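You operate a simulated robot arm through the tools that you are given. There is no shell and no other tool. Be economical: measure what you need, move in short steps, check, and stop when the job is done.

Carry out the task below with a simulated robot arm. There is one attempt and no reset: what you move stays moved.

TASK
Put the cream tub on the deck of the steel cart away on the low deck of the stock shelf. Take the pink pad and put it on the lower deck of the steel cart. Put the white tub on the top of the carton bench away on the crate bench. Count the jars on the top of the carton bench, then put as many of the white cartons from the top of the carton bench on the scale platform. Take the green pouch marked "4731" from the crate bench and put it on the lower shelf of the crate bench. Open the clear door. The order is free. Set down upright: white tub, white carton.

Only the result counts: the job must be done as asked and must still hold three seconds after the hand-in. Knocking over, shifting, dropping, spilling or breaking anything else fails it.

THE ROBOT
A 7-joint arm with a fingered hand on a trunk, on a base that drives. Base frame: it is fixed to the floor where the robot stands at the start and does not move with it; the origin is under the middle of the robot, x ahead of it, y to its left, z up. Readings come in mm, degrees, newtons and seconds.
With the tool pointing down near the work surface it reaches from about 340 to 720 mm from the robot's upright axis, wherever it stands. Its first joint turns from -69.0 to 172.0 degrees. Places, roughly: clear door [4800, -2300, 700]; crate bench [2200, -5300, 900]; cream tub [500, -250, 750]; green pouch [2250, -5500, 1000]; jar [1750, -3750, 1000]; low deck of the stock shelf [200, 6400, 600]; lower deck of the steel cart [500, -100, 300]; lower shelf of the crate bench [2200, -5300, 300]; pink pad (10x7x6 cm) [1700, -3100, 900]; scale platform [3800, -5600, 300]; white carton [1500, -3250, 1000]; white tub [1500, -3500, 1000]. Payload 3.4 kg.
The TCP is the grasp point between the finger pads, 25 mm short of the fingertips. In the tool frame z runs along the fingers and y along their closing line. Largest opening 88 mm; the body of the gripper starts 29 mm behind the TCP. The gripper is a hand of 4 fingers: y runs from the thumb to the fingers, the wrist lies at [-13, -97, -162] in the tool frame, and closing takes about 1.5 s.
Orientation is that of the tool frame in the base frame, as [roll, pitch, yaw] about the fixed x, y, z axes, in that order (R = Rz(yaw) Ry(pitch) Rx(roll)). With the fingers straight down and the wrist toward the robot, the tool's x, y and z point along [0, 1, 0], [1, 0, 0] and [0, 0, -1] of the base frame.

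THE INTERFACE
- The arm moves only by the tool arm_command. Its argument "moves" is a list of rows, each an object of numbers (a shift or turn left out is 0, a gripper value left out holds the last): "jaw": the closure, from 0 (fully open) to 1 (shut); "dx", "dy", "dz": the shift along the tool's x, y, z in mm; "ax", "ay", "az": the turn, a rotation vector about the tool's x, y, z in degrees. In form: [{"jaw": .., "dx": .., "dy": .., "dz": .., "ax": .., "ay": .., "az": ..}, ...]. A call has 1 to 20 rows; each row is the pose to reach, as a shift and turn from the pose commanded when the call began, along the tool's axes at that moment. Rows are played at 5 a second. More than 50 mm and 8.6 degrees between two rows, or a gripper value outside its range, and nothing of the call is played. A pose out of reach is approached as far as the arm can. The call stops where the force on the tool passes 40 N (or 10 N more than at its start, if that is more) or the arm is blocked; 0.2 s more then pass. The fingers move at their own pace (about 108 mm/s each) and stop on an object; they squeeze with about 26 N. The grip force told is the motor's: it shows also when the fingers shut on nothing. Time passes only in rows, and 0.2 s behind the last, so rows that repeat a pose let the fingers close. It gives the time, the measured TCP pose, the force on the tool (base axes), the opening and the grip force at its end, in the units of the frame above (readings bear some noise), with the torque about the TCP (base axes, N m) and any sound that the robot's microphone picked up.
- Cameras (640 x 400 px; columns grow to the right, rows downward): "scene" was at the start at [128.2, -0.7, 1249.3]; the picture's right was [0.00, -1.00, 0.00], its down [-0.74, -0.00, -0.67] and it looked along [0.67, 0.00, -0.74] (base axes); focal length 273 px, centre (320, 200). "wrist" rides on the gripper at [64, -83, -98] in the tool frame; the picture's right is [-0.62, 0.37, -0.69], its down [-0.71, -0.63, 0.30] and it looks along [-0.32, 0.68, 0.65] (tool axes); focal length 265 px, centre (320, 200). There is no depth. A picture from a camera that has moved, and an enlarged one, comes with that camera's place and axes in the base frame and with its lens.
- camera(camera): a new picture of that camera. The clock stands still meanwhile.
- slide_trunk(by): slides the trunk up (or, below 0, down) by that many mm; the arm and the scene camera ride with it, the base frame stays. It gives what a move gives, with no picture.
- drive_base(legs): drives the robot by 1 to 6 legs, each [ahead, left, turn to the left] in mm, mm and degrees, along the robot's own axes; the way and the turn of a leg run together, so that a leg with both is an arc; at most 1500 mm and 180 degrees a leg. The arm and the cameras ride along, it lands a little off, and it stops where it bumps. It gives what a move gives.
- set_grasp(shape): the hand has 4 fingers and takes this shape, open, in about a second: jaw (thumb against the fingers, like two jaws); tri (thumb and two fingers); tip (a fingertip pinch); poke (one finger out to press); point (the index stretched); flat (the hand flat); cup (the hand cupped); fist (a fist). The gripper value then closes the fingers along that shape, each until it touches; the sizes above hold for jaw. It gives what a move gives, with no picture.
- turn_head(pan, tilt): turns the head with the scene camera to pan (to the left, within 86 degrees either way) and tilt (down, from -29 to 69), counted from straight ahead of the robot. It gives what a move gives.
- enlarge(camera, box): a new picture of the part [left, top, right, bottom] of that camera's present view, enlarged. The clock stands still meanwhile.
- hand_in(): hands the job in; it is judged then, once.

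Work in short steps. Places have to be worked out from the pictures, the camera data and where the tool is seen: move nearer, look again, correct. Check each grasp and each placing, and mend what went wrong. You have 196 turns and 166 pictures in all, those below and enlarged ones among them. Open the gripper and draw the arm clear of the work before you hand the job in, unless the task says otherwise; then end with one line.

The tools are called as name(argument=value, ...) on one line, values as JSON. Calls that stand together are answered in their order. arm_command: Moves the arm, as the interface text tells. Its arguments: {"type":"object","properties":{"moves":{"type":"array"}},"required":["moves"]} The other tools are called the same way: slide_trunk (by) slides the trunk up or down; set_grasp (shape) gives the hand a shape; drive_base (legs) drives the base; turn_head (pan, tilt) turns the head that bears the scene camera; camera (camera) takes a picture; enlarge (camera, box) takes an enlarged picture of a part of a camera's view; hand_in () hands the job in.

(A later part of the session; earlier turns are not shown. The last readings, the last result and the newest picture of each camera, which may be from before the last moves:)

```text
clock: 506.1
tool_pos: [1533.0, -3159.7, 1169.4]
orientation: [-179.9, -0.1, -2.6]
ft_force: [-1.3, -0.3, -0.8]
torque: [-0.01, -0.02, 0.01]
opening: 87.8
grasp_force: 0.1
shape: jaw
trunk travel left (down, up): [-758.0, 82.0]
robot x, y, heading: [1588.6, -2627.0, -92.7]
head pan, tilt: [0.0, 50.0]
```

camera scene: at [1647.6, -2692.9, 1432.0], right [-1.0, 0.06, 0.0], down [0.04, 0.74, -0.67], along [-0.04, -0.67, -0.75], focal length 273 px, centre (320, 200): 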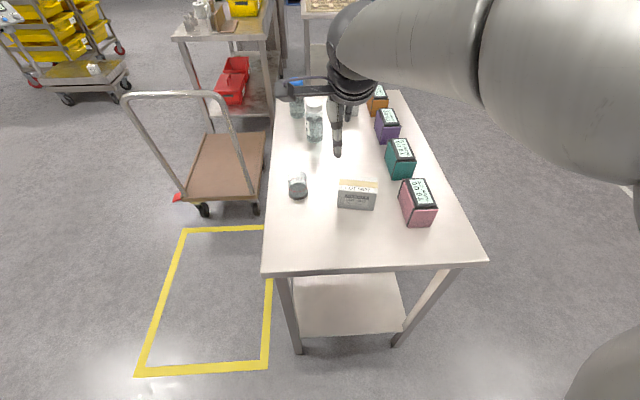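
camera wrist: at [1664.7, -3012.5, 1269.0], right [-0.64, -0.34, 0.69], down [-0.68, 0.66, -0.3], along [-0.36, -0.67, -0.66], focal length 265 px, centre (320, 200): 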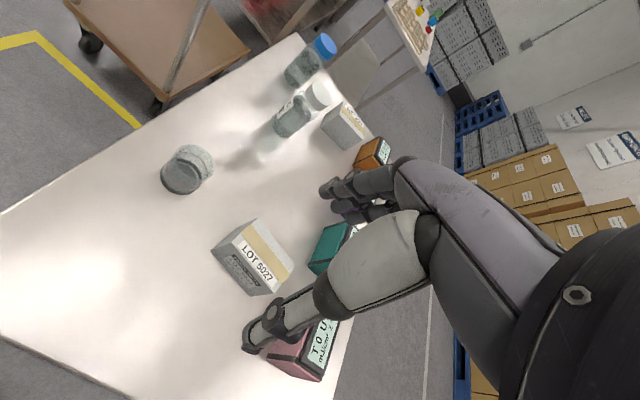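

arm_command(moves=[{"dx": -12.5, "dy": 34, "az": 6.3}, {"dx": -12.5, "dy": 34, "az": 6.3}])

slide_trunk(by=-185)

camera(camera="wrist")

camera(camera="scene")

```text
clock: 506.7
tool_pos: [1518.6, -3192.4, 1174.2]
orientation: [-179.9, 0.0, -9.0]
ft_force: [-0.4, 0.8, 0.2]
torque: [0.01, 0.0, 0.01]
opening: 87.9
grasp_force: 0.0
shape: jaw
trunk travel left (down, up): [-758.0, 82.0]
robot x, y, heading: [1594.0, -2626.9, -93.1]
head pan, tilt: [0.0, 50.0]
```

```text
clock: 508.7
tool_pos: [1519.7, -3191.5, 988.2]
orientation: [-179.7, 0.0, -8.9]
ft_force: [1.2, 0.1, -0.5]
torque: [0.0, -0.03, 0.03]
opening: 88.0
grasp_force: 0.0
shape: jaw
trunk travel left (down, up): [-573.0, 267.0]
robot x, y, heading: [1586.7, -2630.1, -92.5]
head pan, tilt: [0.0, 50.0]
```

```text
39 pictures are left
camera wrist: at [1595.8, -3120.6, 1087.1], right [-0.67, -0.27, 0.69], down [-0.61, 0.73, -0.3], along [-0.43, -0.62, -0.66], focal length 265 px, centre (320, 200)
```

wrist: 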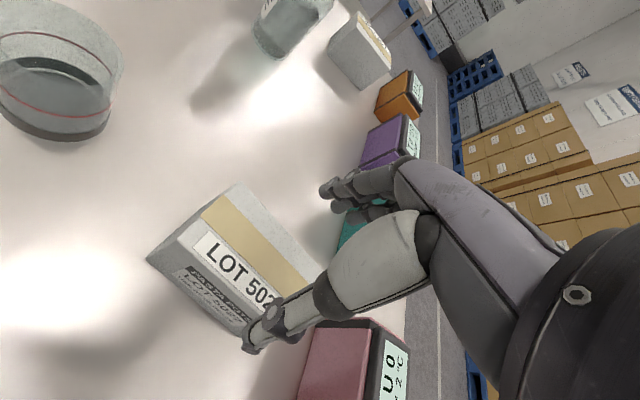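

```text
38 pictures are left
camera scene: at [1584.6, -2757.8, 1244.6], right [-1.0, 0.05, 0.0], down [0.04, 0.77, -0.64], along [-0.03, -0.64, -0.77], focal length 273 px, centre (320, 200)
```

scene: 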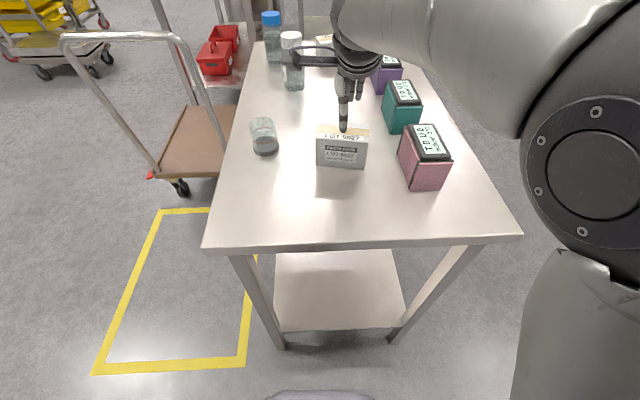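

Aligned within a few mm. I lower 70 mm and grip.

arm_command(moves=[{"dx": 3, "dz": 25}, {"dx": 3, "dz": 48}, {"dx": 3, "dz": 62}, {"dx": 3, "dz": 69}])

arm_command(moves=[{"jaw": 1}, {"jaw": 1}, {"jaw": 1}, {"jaw": 1}, {"jaw": 1}, {"jaw": 1}, {"jaw": 1}, {"jaw": 1}, {"jaw": 1}])

slide_trunk(by=60)

camera(camera="wrist")

```text
clock: 509.7
tool_pos: [1521.5, -3192.5, 920.7]
orientation: [-179.9, 0.0, -8.9]
ft_force: [0.1, -0.2, 0.8]
torque: [0.0, 0.01, 0.0]
opening: 87.9
grasp_force: 0.0
shape: jaw
trunk travel left (down, up): [-573.0, 267.0]
robot x, y, heading: [1590.4, -2630.9, -92.6]
head pan, tilt: [0.0, 50.0]
```

```text
clock: 511.7
tool_pos: [1522.8, -3194.4, 920.4]
orientation: [-179.8, 0.1, -8.9]
ft_force: [0.5, 0.6, 0.9]
torque: [0.0, -0.01, -0.01]
opening: 53.9
grasp_force: 26.5
shape: jaw
trunk travel left (down, up): [-573.0, 267.0]
robot x, y, heading: [1590.4, -2630.4, -93.0]
head pan, tilt: [0.0, 50.0]
```

```text
clock: 512.7
tool_pos: [1522.6, -3192.5, 980.3]
orientation: [-179.8, 0.0, -8.9]
ft_force: [-0.8, -0.1, -2.4]
torque: [-0.03, -0.01, 0.0]
opening: 54.2
grasp_force: 25.8
shape: jaw
trunk travel left (down, up): [-633.0, 207.0]
robot x, y, heading: [1593.8, -2633.3, -92.7]
head pan, tilt: [0.0, 50.0]
```

```text
37 pictures are left
camera wrist: at [1598.5, -3121.0, 1078.8], right [-0.67, -0.27, 0.69], down [-0.61, 0.73, -0.3], along [-0.43, -0.62, -0.66], focal length 265 px, centre (320, 200)
```

wrist: 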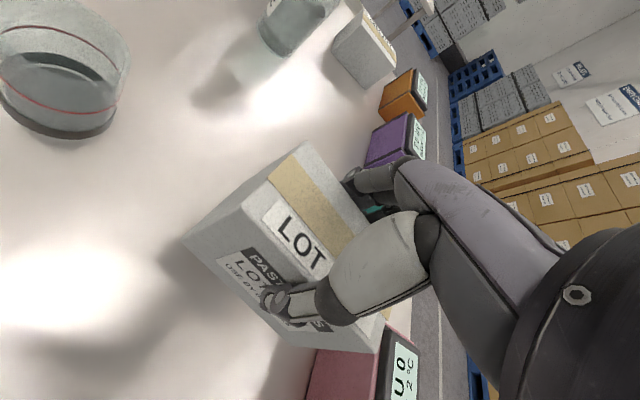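

Second carton held. I raise it and drive to the scale.

slide_trunk(by=170)

drive_base(legs=[[-80, 0, 2.8], [0, 1500, 0], [0, 720, 0], [1500, 0, 0], [700, 0, 0]])

turn_head(pan=0, tilt=42)

camera(camera="scene")

```text
clock: 514.6
tool_pos: [1522.1, -3192.6, 1151.0]
orientation: [-179.8, 0.0, -8.9]
ft_force: [-0.1, 0.0, -1.7]
torque: [0.03, -0.01, 0.0]
opening: 53.8
grasp_force: 26.1
shape: jaw
trunk travel left (down, up): [-803.0, 37.0]
robot x, y, heading: [1587.3, -2631.0, -92.9]
head pan, tilt: [0.0, 50.0]
```

```text
clock: 536.7
tool_pos: [3758.7, -5346.5, 1150.4]
orientation: [-179.7, 0.0, -5.8]
ft_force: [0.0, 0.6, -2.5]
torque: [0.04, -0.01, 0.03]
opening: 53.9
grasp_force: 25.8
shape: jaw
trunk travel left (down, up): [-803.0, 37.0]
robot x, y, heading: [3796.8, -4782.4, -89.8]
head pan, tilt: [0.0, 50.0]
```

```text
clock: 537.4
tool_pos: [3760.0, -5347.2, 1149.4]
orientation: [-179.8, 0.0, -5.9]
ft_force: [0.4, 0.5, -2.1]
torque: [-0.04, -0.01, 0.02]
opening: 53.9
grasp_force: 26.0
shape: jaw
trunk travel left (down, up): [-803.0, 37.0]
robot x, y, heading: [3794.5, -4781.0, -89.6]
head pan, tilt: [0.0, 42.0]
```

```text
36 pictures are left
camera scene: at [3797.4, -4916.0, 1485.7], right [-1.0, -0.01, 0.0], down [0.0, 0.67, -0.74], along [0.01, -0.74, -0.67], focal length 273 px, centre (320, 200)
```

scene: 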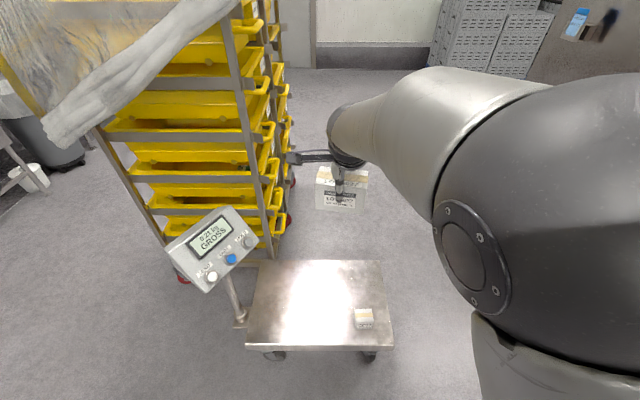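

I place it beside the first: forward 93, left 30, then lower.

drive_base(legs=[[93, 30, 0]])

slide_trunk(by=-400)

slide_trunk(by=-310)

camera(camera="scene")

```text
clock: 538.6
tool_pos: [3790.8, -5439.0, 1149.6]
orientation: [-179.8, -0.1, -5.9]
ft_force: [0.4, 0.5, -2.7]
torque: [0.0, 0.02, 0.0]
opening: 54.0
grasp_force: 26.2
shape: jaw
trunk travel left (down, up): [-803.0, 37.0]
robot x, y, heading: [3828.5, -4871.3, -89.8]
head pan, tilt: [0.0, 42.0]
```

```text
clock: 542.4
tool_pos: [3790.9, -5439.2, 751.2]
orientation: [-179.8, -0.1, -5.8]
ft_force: [0.1, 0.7, -1.8]
torque: [0.04, -0.02, -0.01]
opening: 54.0
grasp_force: 25.9
shape: jaw
trunk travel left (down, up): [-403.0, 437.0]
robot x, y, heading: [3828.4, -4879.1, -89.4]
head pan, tilt: [0.0, 42.0]
```

```text
clock: 545.5
tool_pos: [3791.0, -5438.3, 440.3]
orientation: [-179.8, 0.0, -5.8]
ft_force: [0.3, 0.3, -2.0]
torque: [-0.01, -0.05, -0.01]
opening: 54.1
grasp_force: 26.5
shape: jaw
trunk travel left (down, up): [-93.0, 747.0]
robot x, y, heading: [3827.0, -4870.9, -89.6]
head pan, tilt: [0.0, 42.0]
```

```text
35 pictures are left
camera scene: at [3828.4, -5008.7, 775.8], right [-1.0, -0.01, 0.0], down [0.0, 0.67, -0.74], along [0.01, -0.74, -0.67], focal length 273 px, centre (320, 200)
```

scene: 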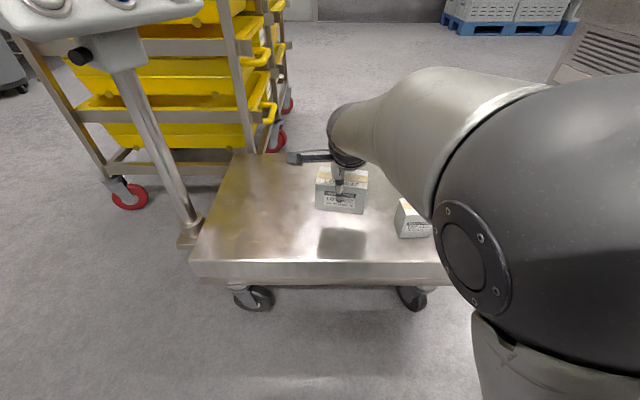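

Clear of the first carton. I lower 66 mm, then feel.

slide_trunk(by=-66)

arm_command(moves=[{"dz": 3}, {"dz": 6}, {"dz": 6}])

arm_command(moves=[{"dz": 2}, {"dz": 4}, {"dz": 4}])

arm_command(moves=[{"dz": 2}, {"dz": 3}, {"dz": 3}])

```text
clock: 546.5
tool_pos: [3789.8, -5439.8, 374.6]
orientation: [-179.8, 0.1, -5.8]
ft_force: [-0.2, 0.8, -2.3]
torque: [0.02, 0.0, 0.0]
opening: 54.1
grasp_force: 25.8
shape: jaw
trunk travel left (down, up): [-27.0, 813.0]
robot x, y, heading: [3832.7, -4875.3, -90.0]
head pan, tilt: [0.0, 42.0]
```

```text
clock: 547.3
tool_pos: [3791.7, -5439.8, 367.4]
orientation: [-179.8, 0.0, -5.7]
ft_force: [-0.5, 0.2, -2.0]
torque: [0.05, -0.01, -0.01]
opening: 53.9
grasp_force: 26.7
shape: jaw
trunk travel left (down, up): [-27.0, 813.0]
robot x, y, heading: [3832.4, -4873.7, -89.7]
head pan, tilt: [0.0, 42.0]
```

```text
clock: 548.1
tool_pos: [3791.1, -5438.0, 363.7]
orientation: [-179.8, 0.1, -5.8]
ft_force: [-0.2, 0.0, -2.2]
torque: [0.03, 0.01, -0.01]
opening: 54.1
grasp_force: 25.9
shape: jaw
trunk travel left (down, up): [-27.0, 813.0]
robot x, y, heading: [3827.4, -4875.9, -89.7]
head pan, tilt: [0.0, 42.0]
```

```text
clock: 548.9
tool_pos: [3792.2, -5438.2, 362.8]
orientation: [-179.8, 0.0, -5.9]
ft_force: [-0.8, -0.4, -1.7]
torque: [0.02, 0.0, 0.03]
opening: 54.1
grasp_force: 25.7
shape: jaw
trunk travel left (down, up): [-27.0, 813.0]
robot x, y, heading: [3827.0, -4875.5, -89.6]
head pan, tilt: [0.0, 42.0]
```

arm_command(moves=[{"dz": 2}, {"dz": 4}, {"dz": 4}])

arm_command(moves=[{"dz": 1}, {"dz": 2}, {"dz": 2}])

```text
clock: 549.7
tool_pos: [3790.1, -5438.9, 360.0]
orientation: [179.9, -0.1, -5.8]
ft_force: [-0.2, 1.2, 9.7]
torque: [0.09, 0.02, -0.03]
opening: 53.8
grasp_force: 26.1
shape: jaw
trunk travel left (down, up): [-27.0, 813.0]
robot x, y, heading: [3829.4, -4874.6, -89.6]
head pan, tilt: [0.0, 42.0]
```

```text
clock: 550.5
tool_pos: [3791.7, -5439.1, 357.4]
orientation: [179.8, 0.0, -5.8]
ft_force: [-1.7, 3.7, 21.6]
torque: [0.11, 0.05, -0.01]
opening: 53.6
grasp_force: 26.1
shape: jaw
trunk travel left (down, up): [-27.0, 813.0]
robot x, y, heading: [3829.5, -4871.6, -89.6]
head pan, tilt: [0.0, 42.0]
```

It's firmly on the plate. I relieve, open, and lift.

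arm_command(moves=[{"dz": -5}, {"dz": -6, "jaw": 0}, {"dz": -6, "jaw": 0}, {"dz": -6, "jaw": 0}, {"dz": -6, "jaw": 0}, {"dz": -30}, {"dz": -60}, {"dz": -100}])

slide_trunk(by=400)

camera(camera="scene")

```text
clock: 552.3
tool_pos: [3790.8, -5442.7, 452.7]
orientation: [-179.6, 0.0, -5.8]
ft_force: [-0.2, 0.1, 0.3]
torque: [0.02, -0.01, 0.02]
opening: 87.5
grasp_force: 0.0
shape: jaw
trunk travel left (down, up): [-27.0, 813.0]
robot x, y, heading: [3828.2, -4876.6, -89.5]
head pan, tilt: [0.0, 42.0]
```

```text
clock: 556.2
tool_pos: [3791.8, -5442.4, 852.6]
orientation: [-179.9, 0.0, -5.8]
ft_force: [0.7, 0.1, -0.2]
torque: [0.03, -0.01, -0.01]
opening: 87.4
grasp_force: 0.0
shape: jaw
trunk travel left (down, up): [-427.0, 413.0]
robot x, y, heading: [3826.9, -4872.8, -89.4]
head pan, tilt: [0.0, 42.0]
```

```text
34 pictures are left
camera scene: at [3828.4, -5008.5, 1109.8], right [-1.0, -0.01, 0.0], down [0.0, 0.67, -0.74], along [0.01, -0.74, -0.67], focal length 273 px, centre (320, 200)
```

scene: 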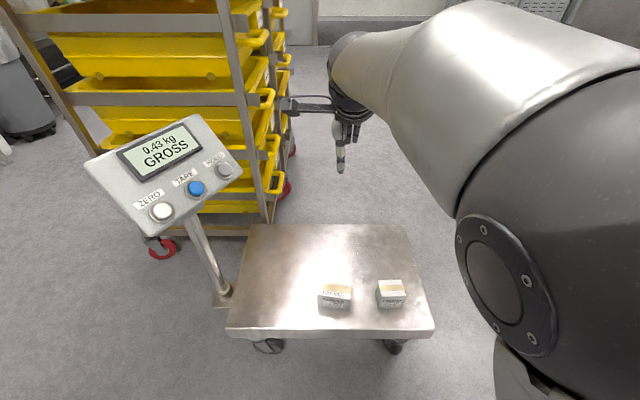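

Both cartons stand on the scale (0.43 kg). Now the clear door: I back off north, turn to face +x and look for it.

slide_trunk(by=250)

drive_base(legs=[[-1350, 0, 0], [0, 350, 0], [0, 0, 90]])

turn_head(pan=45, tilt=22)

camera(camera="scene")

```text
clock: 558.7
tool_pos: [3792.2, -5442.4, 1102.6]
orientation: [-179.7, 0.1, -5.8]
ft_force: [-0.9, -0.1, 0.6]
torque: [0.0, 0.02, -0.02]
opening: 87.7
grasp_force: 0.2
shape: jaw
trunk travel left (down, up): [-677.0, 163.0]
robot x, y, heading: [3827.6, -4873.1, -89.9]
head pan, tilt: [0.0, 42.0]
```

```text
clock: 570.9
tool_pos: [4734.8, -3627.9, 1103.1]
orientation: [-179.8, 0.0, 82.2]
ft_force: [0.4, 0.2, 0.1]
torque: [-0.01, 0.04, 0.01]
opening: 87.5
grasp_force: 0.1
shape: jaw
trunk travel left (down, up): [-677.0, 163.0]
robot x, y, heading: [4165.4, -3569.7, -1.7]
head pan, tilt: [0.0, 42.0]
```

```text
clock: 572.0
tool_pos: [4734.5, -3628.1, 1102.9]
orientation: [-179.7, -0.1, 82.2]
ft_force: [0.0, -0.9, -0.1]
torque: [0.04, -0.03, 0.04]
opening: 87.6
grasp_force: 0.2
shape: jaw
trunk travel left (down, up): [-677.0, 163.0]
robot x, y, heading: [4170.8, -3573.9, -1.9]
head pan, tilt: [45.0, 22.0]
```

```text
33 pictures are left
camera scene: at [4284.7, -3509.1, 1390.9], right [0.69, -0.73, 0.0], down [-0.27, -0.26, -0.93], along [0.67, 0.64, -0.38], focal length 273 px, centre (320, 200)
```

scene: 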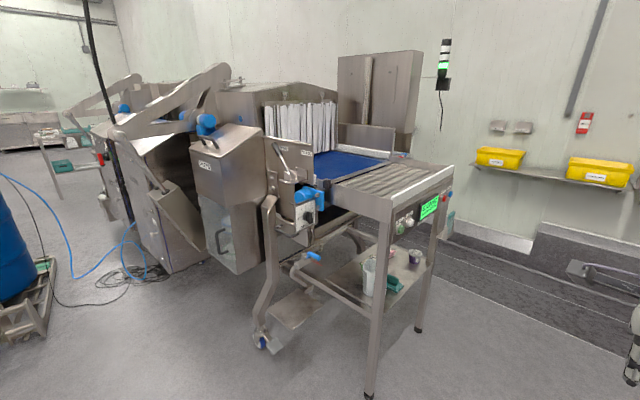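

The clear door with a handle is at picture (230,235). I enlarge it.

enlarge(camera="scene", box=[150, 120, 310, 290])

```text
2.35 times, centred on (230, 205) of scene
camera zoom: at [4284.7, -3509.1, 1390.9], right [0.69, -0.73, 0.0], down [-0.27, -0.26, -0.93], along [0.67, 0.64, -0.38], focal length 643 px, centre (532, 188)
```

zoom: 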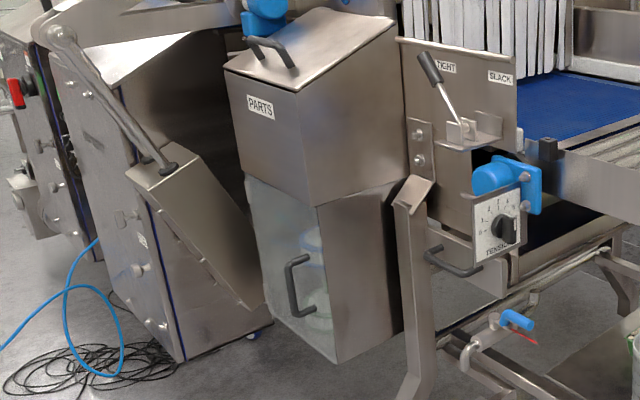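

The clear door faces −x (x≈4800, y≈−2445…−2146, z≈500–890), handle near its right edge at y≈−2410, z≈730; hinge on the left. I retreat a bit and strafe to stand in front of it.

drive_base(legs=[[-450, 0, 1.9], [0, 1230, 0]])

slide_trunk(by=-200)

turn_head(pan=5, tilt=20)

camera(camera="scene")

```text
clock: 580.6
tool_pos: [4268.0, -2348.2, 1102.5]
orientation: [-179.7, 0.1, 84.7]
ft_force: [0.7, 0.6, -0.2]
torque: [0.0, 0.03, 0.01]
opening: 87.5
grasp_force: 0.1
shape: jaw
trunk travel left (down, up): [-677.0, 163.0]
robot x, y, heading: [3700.4, -2316.8, 1.0]
head pan, tilt: [45.0, 22.0]
```

```text
clock: 582.8
tool_pos: [4269.4, -2350.4, 903.3]
orientation: [-179.9, 0.0, 84.7]
ft_force: [-0.1, -0.9, -0.5]
torque: [-0.05, -0.01, 0.01]
opening: 87.6
grasp_force: 0.1
shape: jaw
trunk travel left (down, up): [-477.0, 363.0]
robot x, y, heading: [3703.1, -2319.9, 1.2]
head pan, tilt: [45.0, 22.0]
```

```text
clock: 583.9
tool_pos: [4268.4, -2348.2, 902.5]
orientation: [-179.8, -0.1, 84.8]
ft_force: [0.2, -0.1, 0.8]
torque: [0.03, 0.02, 0.06]
opening: 87.6
grasp_force: 0.0
shape: jaw
trunk travel left (down, up): [-477.0, 363.0]
robot x, y, heading: [3702.1, -2322.7, 0.9]
head pan, tilt: [5.0, 20.0]
```

```text
31 pictures are left
camera scene: at [3842.4, -2308.3, 1194.2], right [0.1, -0.99, 0.0], down [-0.34, -0.04, -0.94], along [0.93, 0.1, -0.34], focal length 273 px, centre (320, 200)
```

scene: 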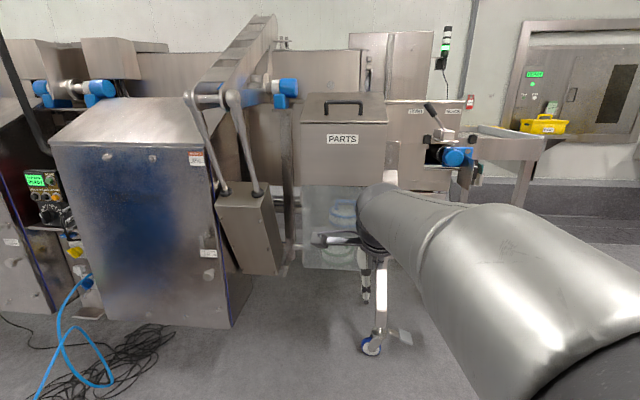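

The door is visible beside the chute. I turn the hand to the level pose (fingers ahead, closing sideways) as before.

arm_command(moves=[{"ax": -4.62, "ay": 4.62, "az": 4.62}, {"ax": -9.24, "ay": 9.24, "az": 9.24}, {"ax": -13.86, "ay": 13.86, "az": 13.86}, {"ax": -18.48, "ay": 18.48, "az": 18.48}, {"ax": -23.1, "ay": 23.1, "az": 23.1}, {"ax": -27.7, "ay": 27.7, "az": 27.7}, {"ax": -32.3, "ay": 32.3, "az": 32.3}, {"ax": -36.9, "ay": 36.9, "az": 36.9}, {"ax": -41.6, "ay": 41.6, "az": 41.6}, {"ax": -46.2, "ay": 46.2, "az": 46.2}, {"ax": -50.8, "ay": 50.8, "az": 50.8}, {"ax": -55.4, "ay": 55.4, "az": 55.4}, {"ax": -60, "ay": 60, "az": 60}, {"ax": -64.7, "ay": 64.7, "az": 64.7}, {"ax": -69.28, "ay": 69.28, "az": 69.28}])

arm_command(moves=[{"ax": 5, "dx": -40}, {"ax": 5, "dx": -80}, {"ax": 5, "dx": -80}])

camera(camera="scene")

camera(camera="wrist")

```text
clock: 587.1
tool_pos: [4303.3, -2359.8, 981.4]
orientation: [164.4, -87.2, 10.3]
ft_force: [-0.2, -0.3, -0.1]
torque: [0.01, -0.01, -0.03]
opening: 87.7
grasp_force: 0.1
shape: jaw
out of reach, approached as far as the arm can: row 4, 14, 15
trunk travel left (down, up): [-477.0, 363.0]
robot x, y, heading: [3700.1, -2318.2, 0.8]
head pan, tilt: [5.0, 20.0]
```

```text
clock: 587.9
tool_pos: [4308.8, -2361.8, 976.6]
orientation: [168.7, -87.1, 11.3]
ft_force: [0.7, -0.7, -0.3]
torque: [-0.01, -0.02, 0.0]
opening: 87.5
grasp_force: 0.1
shape: jaw
out of reach, approached as far as the arm can: row 1, 2, 3
trunk travel left (down, up): [-477.0, 363.0]
robot x, y, heading: [3696.5, -2317.7, 0.8]
head pan, tilt: [5.0, 20.0]
```

```text
30 pictures are left
camera scene: at [3842.3, -2308.4, 1194.2], right [0.1, -0.99, 0.0], down [-0.34, -0.04, -0.94], along [0.93, 0.1, -0.34], focal length 273 px, centre (320, 200)
```

scene: 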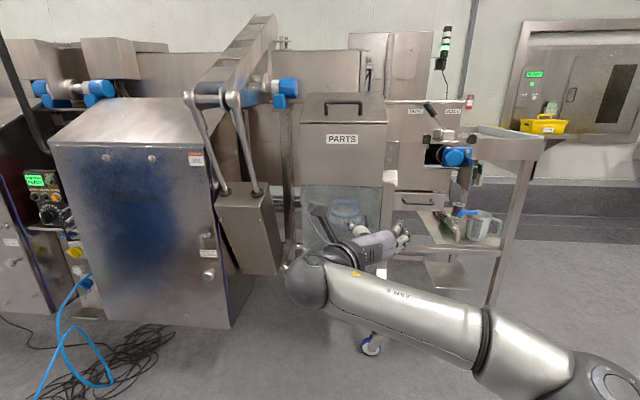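

```text
29 pictures are left
camera wrist: at [4212.5, -2278.2, 1044.9], right [-0.72, -0.37, -0.58], down [0.27, 0.62, -0.74], along [0.64, -0.69, -0.35], focal length 265 px, centre (320, 200)
```

wrist: 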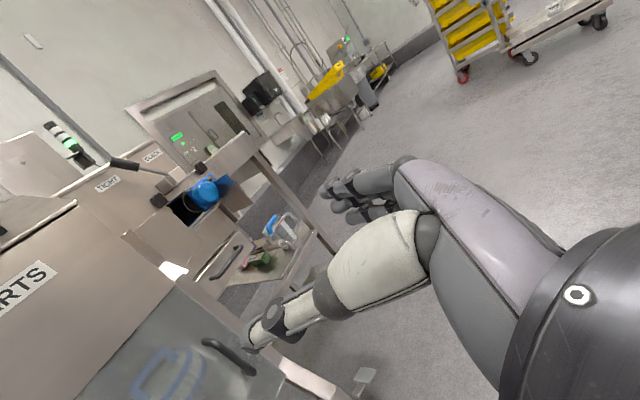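

The level pose is reached but near the arm's limit, so I keep it and use trunk and base to position. Handle measured ≈(4760,-2385,735): I lower the trunk and drive nearer.

slide_trunk(by=-240)

drive_base(legs=[[260, -20, -0.8]])

camera(camera="wrist")

camera(camera="scene")

```text
clock: 590.4
tool_pos: [4307.8, -2362.1, 737.2]
orientation: [167.4, -87.1, 12.5]
ft_force: [0.2, 0.3, 0.1]
torque: [0.0, 0.02, 0.02]
opening: 87.5
grasp_force: 0.1
shape: jaw
trunk travel left (down, up): [-237.0, 603.0]
robot x, y, heading: [3698.2, -2320.0, 0.7]
head pan, tilt: [5.0, 20.0]
```

```text
clock: 592.2
tool_pos: [4564.6, -2389.1, 736.4]
orientation: [168.0, -87.1, 11.1]
ft_force: [-0.3, 0.1, 0.0]
torque: [0.0, 0.02, 0.01]
opening: 87.7
grasp_force: 0.0
shape: jaw
trunk travel left (down, up): [-237.0, 603.0]
robot x, y, heading: [3959.2, -2335.5, 0.1]
head pan, tilt: [5.0, 20.0]
```

```text
28 pictures are left
camera wrist: at [4471.5, -2303.7, 804.9], right [-0.73, -0.36, -0.58], down [0.28, 0.62, -0.74], along [0.63, -0.7, -0.35], focal length 265 px, centre (320, 200)
```

wrist: 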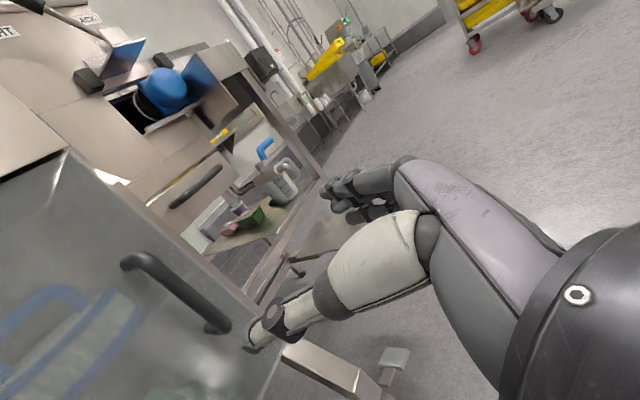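

```text
27 pictures are left
camera scene: at [4101.0, -2328.2, 954.2], right [0.09, -1.0, 0.0], down [-0.34, -0.03, -0.94], along [0.94, 0.08, -0.34], focal length 273 px, centre (320, 200)
```

scene: 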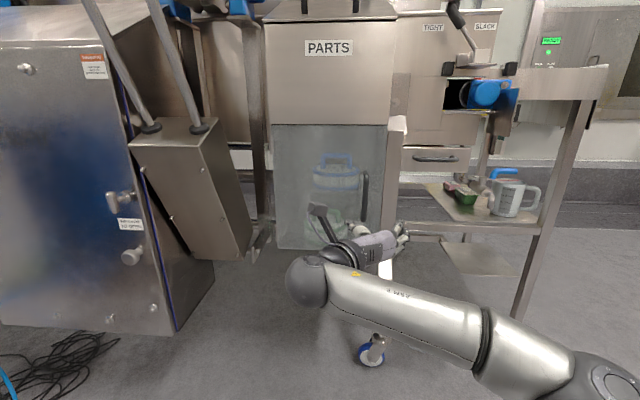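

Handle bar triangulated: (4785,-2386), z 655–785, hinge side at y≈-2134. I drive forward so the bar comes between the open fingers.

drive_base(legs=[[150, 3, 0]])

camera(camera="wrist")

```text
clock: 593.6
tool_pos: [4712.3, -2387.2, 737.1]
orientation: [168.8, -87.1, 10.1]
ft_force: [-0.2, 0.6, 0.6]
torque: [0.0, -0.01, 0.03]
opening: 87.6
grasp_force: 0.1
shape: jaw
trunk travel left (down, up): [-237.0, 603.0]
robot x, y, heading: [4103.7, -2333.1, -0.1]
head pan, tilt: [5.0, 20.0]
```

```text
26 pictures are left
camera wrist: at [4618.6, -2301.4, 804.9], right [-0.73, -0.36, -0.58], down [0.28, 0.62, -0.74], along [0.62, -0.7, -0.35], focal length 265 px, centre (320, 200)
```

wrist: 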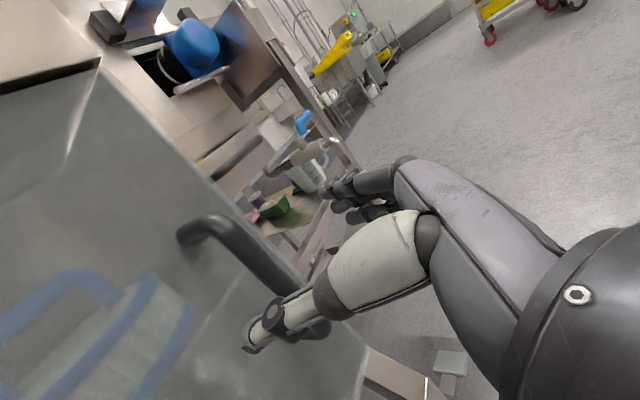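

The bar lies between thumb and fingers. I advance 58 mm more and close on it.

drive_base(legs=[[58, 0, 0]])

arm_command(moves=[{"jaw": 1}, {"jaw": 1}, {"jaw": 1}, {"jaw": 1}, {"jaw": 1}, {"jaw": 1}, {"jaw": 1}, {"jaw": 1}, {"jaw": 1}])

camera(camera="wrist")

```text
clock: 594.6
tool_pos: [4771.0, -2387.2, 737.4]
orientation: [167.3, -87.0, 11.7]
ft_force: [-0.3, 0.1, 0.9]
torque: [0.01, 0.02, 0.02]
opening: 87.7
grasp_force: 0.0
shape: jaw
trunk travel left (down, up): [-237.0, 603.0]
robot x, y, heading: [4162.3, -2334.3, 0.0]
head pan, tilt: [5.0, 20.0]
```

```text
clock: 596.6
tool_pos: [4771.3, -2386.0, 735.7]
orientation: [166.7, -87.1, 12.3]
ft_force: [2.7, 5.7, 0.6]
torque: [0.0, -0.02, -0.02]
opening: 2.8
grasp_force: 25.8
shape: jaw
trunk travel left (down, up): [-237.0, 603.0]
robot x, y, heading: [4166.5, -2335.3, -0.2]
head pan, tilt: [5.0, 20.0]
```

```text
25 pictures are left
camera wrist: at [4677.4, -2300.6, 804.7], right [-0.73, -0.36, -0.58], down [0.28, 0.62, -0.74], along [0.62, -0.7, -0.35], focal length 265 px, centre (320, 200)
```

wrist: 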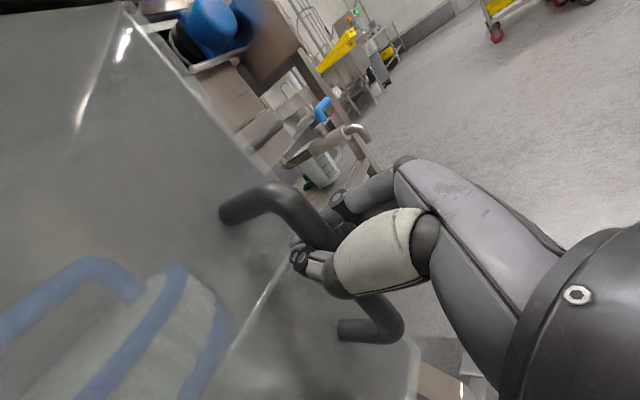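

The fingertips have closed behind the bar, hooking it. I pull along the door's arc for the first 15° and check force.

arm_command(moves=[{"dz": -12, "dy": -2}, {"dz": -25, "dy": -4}, {"dz": -38, "dy": -8}, {"dz": -51, "dy": -12}, {"dz": -64, "dy": -18}])

camera(camera="wrist")

```text
clock: 597.8
tool_pos: [4743.8, -2378.9, 753.1]
orientation: [164.7, -87.1, 14.3]
ft_force: [2.0, 5.5, -3.8]
torque: [-0.06, -0.04, -0.05]
opening: 3.2
grasp_force: 25.8
shape: jaw
out of reach, approached as far as the arm can: row 3, 4, 5
trunk travel left (down, up): [-237.0, 603.0]
robot x, y, heading: [4164.7, -2333.9, 0.0]
head pan, tilt: [5.0, 20.0]
```

```text
24 pictures are left
camera wrist: at [4649.3, -2292.8, 820.8], right [-0.73, -0.36, -0.58], down [0.28, 0.62, -0.74], along [0.62, -0.7, -0.35], focal length 265 px, centre (320, 200)
```

wrist: 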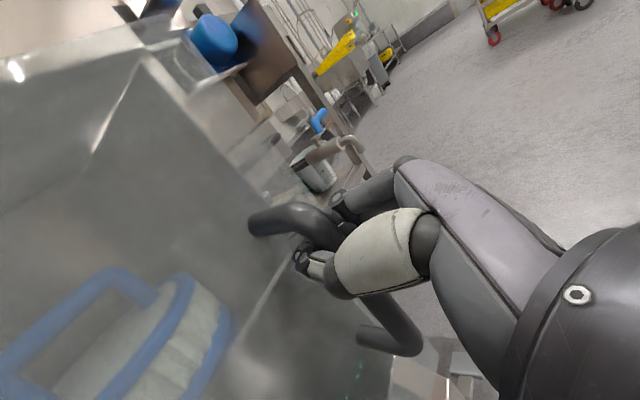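

The door has started to open. The arm is at its inner limit, so I continue the arc with the base.

drive_base(legs=[[-28, 9, 0], [-28, 11, 0], [-27, 17, 0], [-27, 21, 0]])

camera(camera="wrist")

camera(camera="scene")

```text
clock: 599.9
tool_pos: [4637.4, -2317.6, 750.5]
orientation: [162.8, -86.8, 16.6]
ft_force: [25.8, 25.8, 1.3]
torque: [0.04, 0.01, -0.43]
opening: 5.6
grasp_force: 26.3
shape: jaw
trunk travel left (down, up): [-237.0, 603.0]
robot x, y, heading: [4058.1, -2271.7, -0.1]
head pan, tilt: [5.0, 20.0]
```

```text
23 pictures are left
camera wrist: at [4542.8, -2231.9, 818.9], right [-0.73, -0.37, -0.58], down [0.27, 0.62, -0.74], along [0.63, -0.7, -0.35], focal length 265 px, centre (320, 200)
```

wrist: 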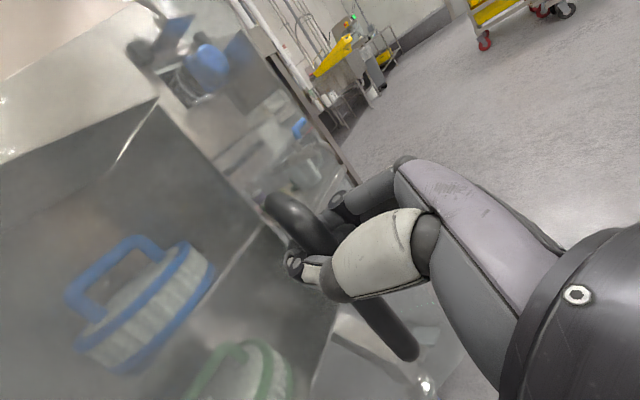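

```text
22 pictures are left
camera scene: at [4201.3, -2263.9, 953.6], right [0.09, -1.0, 0.0], down [-0.34, -0.03, -0.94], along [0.93, 0.08, -0.35], focal length 273 px, centre (320, 200)
```

scene: 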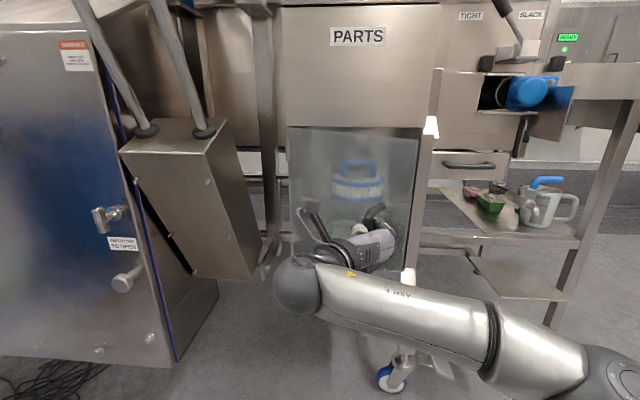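

The door is ~35° open; the force (26,26 N) is radial, i.e. I should run slightly nearer to the hinge. I continue with more leftward motion.

drive_base(legs=[[0, 10, 0], [-18, 22, 0], [-14, 28, 0]])

camera(camera="wrist")

```text
clock: 601.5
tool_pos: [4602.7, -2260.1, 752.4]
orientation: [166.2, -86.9, 13.0]
ft_force: [2.8, 2.2, -1.5]
torque: [-0.02, 0.0, -0.08]
opening: 2.6
grasp_force: 26.3
shape: jaw
trunk travel left (down, up): [-237.0, 603.0]
robot x, y, heading: [4023.0, -2213.8, -0.1]
head pan, tilt: [5.0, 20.0]
```

```text
21 pictures are left
camera wrist: at [4508.7, -2175.3, 820.7], right [-0.73, -0.37, -0.58], down [0.27, 0.62, -0.74], along [0.63, -0.7, -0.35], focal length 265 px, centre (320, 200)
```

wrist: 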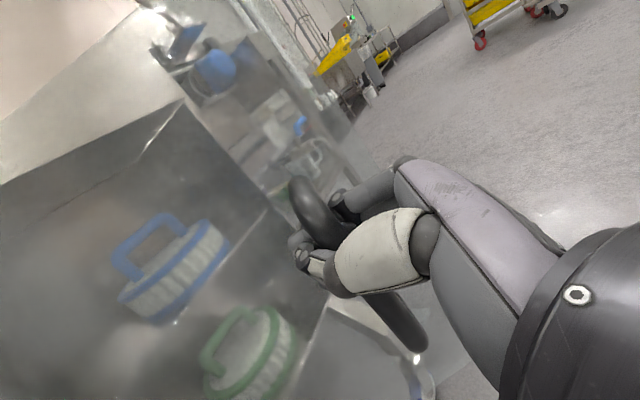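

Forces are small; about 50° open. One more step to ~60°, then I check clearance to the chute.

drive_base(legs=[[-15, 15, 0], [-13, 20, 0]])

camera(camera="scene")

```text
clock: 602.7
tool_pos: [4578.2, -2222.5, 750.5]
orientation: [166.8, -86.8, 12.7]
ft_force: [29.9, 10.1, 3.2]
torque: [-0.02, -0.17, -0.14]
opening: 2.8
grasp_force: 25.9
shape: jaw
trunk travel left (down, up): [-237.0, 603.0]
robot x, y, heading: [3998.5, -2174.9, 0.0]
head pan, tilt: [5.0, 20.0]
```

```text
20 pictures are left
camera scene: at [4142.1, -2170.7, 953.5], right [0.09, -1.0, 0.0], down [-0.34, -0.03, -0.94], along [0.93, 0.08, -0.35], focal length 273 px, centre (320, 200)
```

scene: 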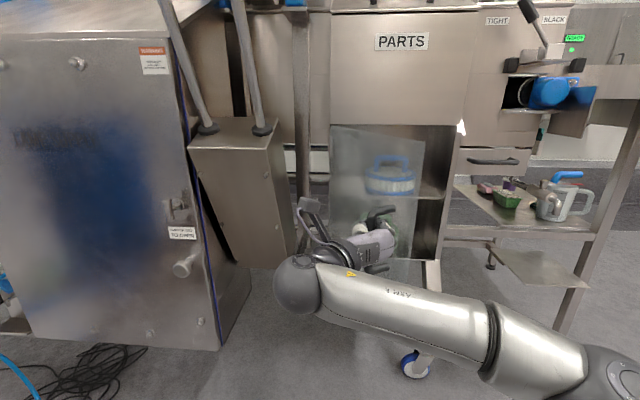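

The door is about 60° open. I relax the pull, open the fingers and withdraw, to then push the door wider from its inner side.

drive_base(legs=[[10, -3, 0]])

slide_trunk(by=-14)

arm_command(moves=[{"jaw": 0}, {"jaw": 0}, {"jaw": 0}, {"jaw": 0}, {"jaw": 0}])

camera(camera="wrist")

```text
clock: 603.5
tool_pos: [4585.5, -2227.3, 752.7]
orientation: [165.3, -87.0, 14.2]
ft_force: [1.7, 0.3, -2.1]
torque: [-0.02, -0.03, -0.02]
opening: 2.8
grasp_force: 26.0
shape: jaw
trunk travel left (down, up): [-237.0, 603.0]
robot x, y, heading: [4006.7, -2184.3, 0.3]
head pan, tilt: [5.0, 20.0]
```

```text
clock: 604.1
tool_pos: [4585.6, -2227.4, 738.9]
orientation: [166.4, -87.1, 13.1]
ft_force: [2.9, 1.9, 4.4]
torque: [-0.03, -0.02, -0.03]
opening: 2.7
grasp_force: 26.4
shape: jaw
trunk travel left (down, up): [-223.0, 617.0]
robot x, y, heading: [4014.3, -2186.1, -0.1]
head pan, tilt: [5.0, 20.0]
```

```text
clock: 605.3
tool_pos: [4585.1, -2226.3, 739.4]
orientation: [165.4, -87.0, 14.2]
ft_force: [0.0, 0.7, -0.8]
torque: [0.03, 0.03, -0.02]
opening: 87.3
grasp_force: 0.1
shape: jaw
trunk travel left (down, up): [-223.0, 617.0]
robot x, y, heading: [4004.5, -2180.5, 0.0]
head pan, tilt: [5.0, 20.0]
```

```text
19 pictures are left
camera wrist: at [4490.6, -2142.4, 807.0], right [-0.73, -0.37, -0.58], down [0.27, 0.62, -0.74], along [0.63, -0.69, -0.35], focal length 265 px, centre (320, 200)
```

wrist: 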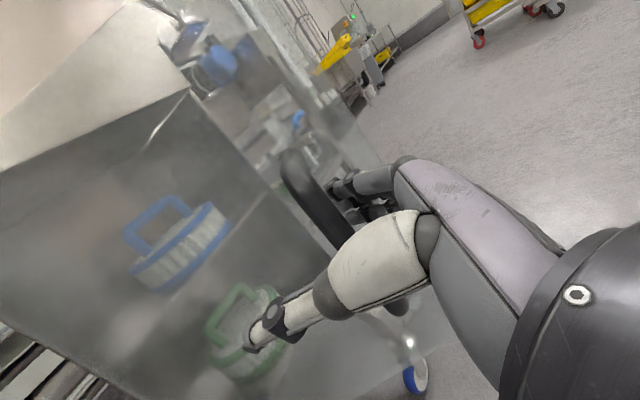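

Fingers are open around the bar. I withdraw straight back, close the hand, go right past the free edge, and look.

drive_base(legs=[[-130, 0, 0]])

arm_command(moves=[{"jaw": 1}, {"jaw": 1}, {"jaw": 1}, {"jaw": 1}, {"jaw": 1}, {"jaw": 1}, {"jaw": 1}, {"jaw": 1}])

drive_base(legs=[[0, -200, 0]])

camera(camera="scene")

camera(camera="wrist")

```text
clock: 606.6
tool_pos: [4452.0, -2226.8, 738.8]
orientation: [166.9, -87.1, 12.5]
ft_force: [0.0, 0.4, -0.6]
torque: [0.02, 0.01, 0.01]
opening: 87.6
grasp_force: 0.1
shape: jaw
trunk travel left (down, up): [-223.0, 617.0]
robot x, y, heading: [3870.3, -2181.8, -0.0]
head pan, tilt: [5.0, 20.0]
```

```text
clock: 608.4
tool_pos: [4451.9, -2227.4, 739.7]
orientation: [165.0, -87.0, 14.4]
ft_force: [0.1, -0.6, -0.2]
torque: [0.03, 0.02, 0.04]
opening: 0.0
grasp_force: 25.7
shape: jaw
trunk travel left (down, up): [-223.0, 617.0]
robot x, y, heading: [3876.8, -2182.2, -0.5]
head pan, tilt: [5.0, 20.0]
```

```text
clock: 610.0
tool_pos: [4452.7, -2418.8, 738.9]
orientation: [166.7, -86.9, 13.0]
ft_force: [0.3, -0.4, 0.1]
torque: [-0.04, -0.03, 0.01]
opening: 0.0
grasp_force: 25.8
shape: jaw
trunk travel left (down, up): [-223.0, 617.0]
robot x, y, heading: [3873.1, -2374.8, -0.0]
head pan, tilt: [5.0, 20.0]
```

```text
18 pictures are left
camera scene: at [4015.4, -2368.7, 940.2], right [0.09, -1.0, 0.0], down [-0.34, -0.03, -0.94], along [0.94, 0.08, -0.34], focal length 273 px, centre (320, 200)
```

scene: 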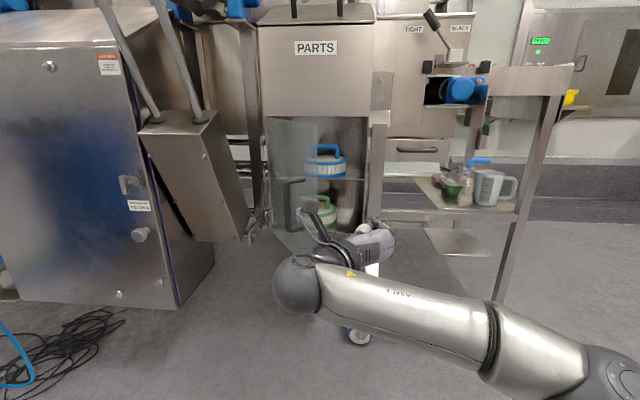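

```text
17 pictures are left
camera wrist: at [4357.4, -2334.7, 806.9], right [-0.72, -0.37, -0.58], down [0.27, 0.62, -0.74], along [0.63, -0.69, -0.35], focal length 265 px, centre (320, 200)
```

wrist: 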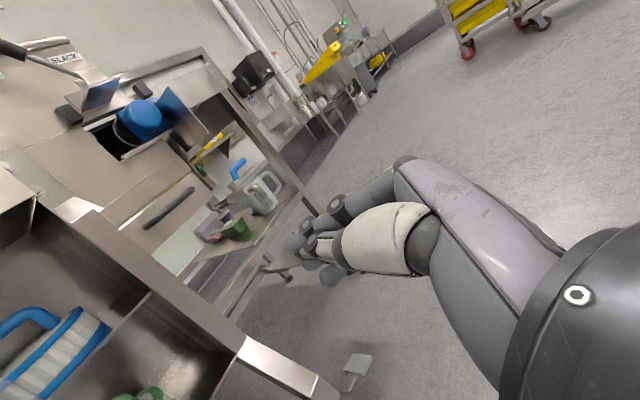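

The door stands at ~60°. I go 83 mm forward beyond its free edge and push it left with the closed fingers.

drive_base(legs=[[83, 0, 0], [0, 90, 0]])

camera(camera="scene")

```text
clock: 611.8
tool_pos: [4536.6, -2329.9, 738.8]
orientation: [167.3, -87.0, 12.3]
ft_force: [-0.3, 0.6, 0.3]
torque: [0.05, -0.03, -0.02]
opening: 0.2
grasp_force: 25.9
shape: jaw
trunk travel left (down, up): [-223.0, 617.0]
robot x, y, heading: [3960.9, -2284.9, -0.2]
head pan, tilt: [5.0, 20.0]
```

```text
16 pictures are left
camera scene: at [4100.4, -2277.3, 940.2], right [0.09, -1.0, 0.0], down [-0.34, -0.03, -0.94], along [0.94, 0.08, -0.34], focal length 273 px, centre (320, 200)
```

scene: 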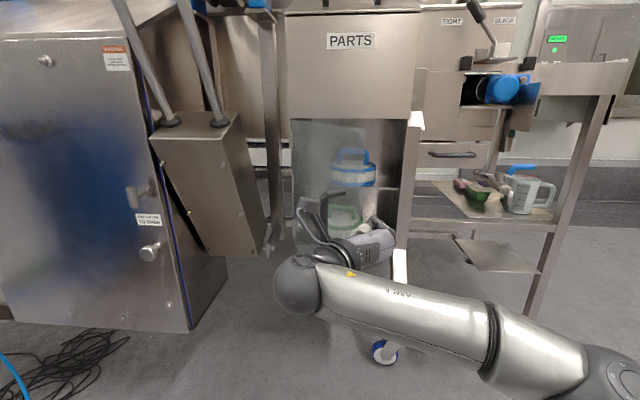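

No contact yet. I continue left in small legs and watch the force.

drive_base(legs=[[0, 45, 0]])

drive_base(legs=[[0, 30, 0]])

camera(camera="wrist")

```text
clock: 612.7
tool_pos: [4537.2, -2282.7, 738.7]
orientation: [166.2, -87.0, 13.4]
ft_force: [0.2, -0.3, -0.3]
torque: [-0.02, 0.0, 0.01]
opening: 0.0
grasp_force: 26.1
shape: jaw
trunk travel left (down, up): [-223.0, 617.0]
robot x, y, heading: [3957.0, -2244.9, 0.1]
head pan, tilt: [5.0, 20.0]
```

```text
clock: 613.5
tool_pos: [4537.7, -2253.6, 738.9]
orientation: [165.3, -87.0, 14.3]
ft_force: [0.4, 0.4, -0.3]
torque: [-0.01, -0.03, -0.02]
opening: 0.0
grasp_force: 25.5
shape: jaw
trunk travel left (down, up): [-223.0, 617.0]
robot x, y, heading: [3963.3, -2207.7, 0.0]
head pan, tilt: [5.0, 20.0]
```

```text
15 pictures are left
camera wrist: at [4442.5, -2169.2, 807.0], right [-0.73, -0.37, -0.58], down [0.27, 0.62, -0.74], along [0.63, -0.69, -0.35], focal length 265 px, centre (320, 200)
```

wrist: 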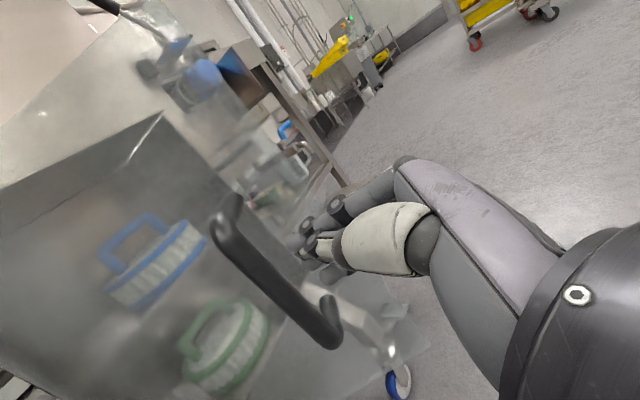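

The view shows the hand passed in front of the door's edge. I go back right, 42 mm deeper, and push left again.

drive_base(legs=[[-30, 0, 0], [0, -160, 0], [75, 0, 0]])

drive_base(legs=[[0, 80, 0]])

drive_base(legs=[[0, 30, 0]])

camera(camera="wrist")

```text
clock: 616.0
tool_pos: [4584.0, -2414.2, 738.7]
orientation: [166.1, -87.0, 13.5]
ft_force: [0.0, 0.1, 0.9]
torque: [0.0, 0.02, -0.01]
opening: 0.0
grasp_force: 26.4
shape: jaw
trunk travel left (down, up): [-223.0, 617.0]
robot x, y, heading: [4002.4, -2373.2, 0.3]
head pan, tilt: [5.0, 20.0]
```

```text
clock: 617.1
tool_pos: [4584.4, -2334.6, 738.8]
orientation: [165.6, -86.9, 14.1]
ft_force: [0.6, -0.2, 0.2]
torque: [0.04, 0.06, -0.03]
opening: 0.1
grasp_force: 25.7
shape: jaw
trunk travel left (down, up): [-223.0, 617.0]
robot x, y, heading: [4004.9, -2293.0, 0.1]
head pan, tilt: [5.0, 20.0]
```

```text
clock: 617.9
tool_pos: [4581.5, -2308.1, 740.2]
orientation: [169.0, -87.2, 10.5]
ft_force: [-27.1, -16.8, -7.4]
torque: [-0.06, -0.26, 0.74]
opening: 0.1
grasp_force: 25.8
shape: jaw
trunk travel left (down, up): [-223.0, 617.0]
robot x, y, heading: [4006.6, -2263.0, -0.1]
head pan, tilt: [5.0, 20.0]
```

```text
14 pictures are left
camera wrist: at [4486.7, -2223.5, 808.6], right [-0.72, -0.37, -0.58], down [0.28, 0.62, -0.73], along [0.63, -0.69, -0.35], focal length 265 px, centre (320, 200)
```

wrist: 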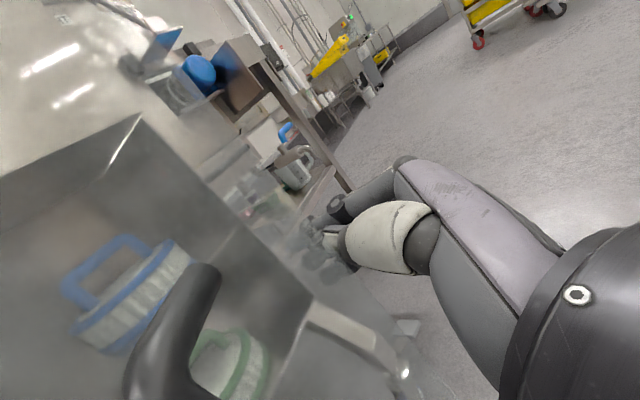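

The door's free edge is now caught at the thumb with the fingers behind it. I move along the edge's arc (back and left) to swing it wider.

drive_base(legs=[[-18, 22, 0], [-12, 25, 0]])

drive_base(legs=[[-8, 28, 0]])

camera(camera="scene")

```text
clock: 619.2
tool_pos: [4554.8, -2258.0, 738.4]
orientation: [165.5, -87.1, 14.0]
ft_force: [-0.4, -0.7, 0.1]
torque: [0.02, 0.01, 0.01]
opening: 0.0
grasp_force: 26.0
shape: jaw
trunk travel left (down, up): [-223.0, 617.0]
robot x, y, heading: [3976.2, -2215.8, -0.1]
head pan, tilt: [5.0, 20.0]
```

```text
clock: 620.0
tool_pos: [4545.7, -2229.6, 738.5]
orientation: [165.4, -87.1, 14.1]
ft_force: [-0.3, -0.3, 0.0]
torque: [0.03, -0.04, 0.02]
opening: 0.0
grasp_force: 25.6
shape: jaw
trunk travel left (down, up): [-223.0, 617.0]
robot x, y, heading: [3965.3, -2183.5, 0.1]
head pan, tilt: [5.0, 20.0]
```

```text
13 pictures are left
camera scene: at [4109.2, -2178.3, 940.2], right [0.09, -1.0, 0.0], down [-0.34, -0.03, -0.94], along [0.94, 0.08, -0.34], focal length 273 px, centre (320, 200)
```

scene: 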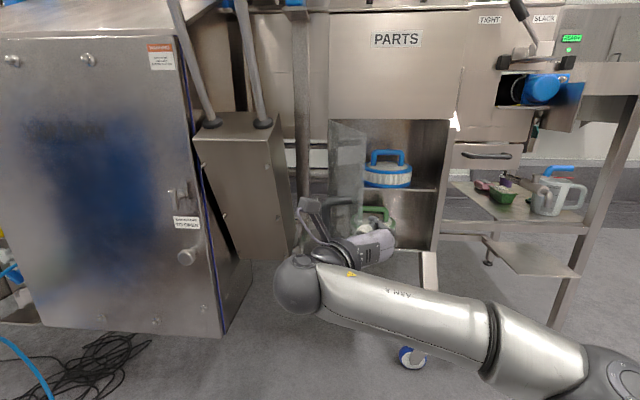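

The door is ~75° open now. I push 35 mm more to the left and look.

drive_base(legs=[[-3, 35, 0]])

enlarge(camera="scene", box=[220, 100, 480, 280])

```text
clock: 620.9
tool_pos: [4543.0, -2195.3, 738.0]
orientation: [166.6, -87.0, 12.9]
ft_force: [0.1, 0.0, 0.4]
torque: [0.01, -0.01, 0.04]
opening: 0.1
grasp_force: 25.7
shape: jaw
trunk travel left (down, up): [-223.0, 617.0]
robot x, y, heading: [3961.1, -2152.1, -0.1]
head pan, tilt: [5.0, 20.0]
```

```text
2.22 times, centred on (350, 190) of scene
camera zoom: at [4106.1, -2143.5, 940.2], right [0.09, -1.0, 0.0], down [-0.34, -0.03, -0.94], along [0.94, 0.08, -0.34], focal length 608 px, centre (253, 222)
```

zoom: 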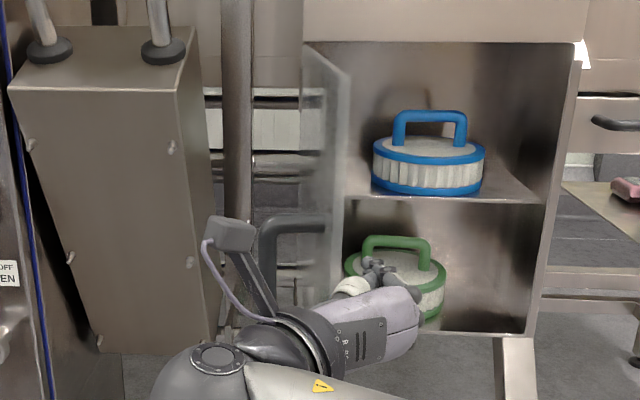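

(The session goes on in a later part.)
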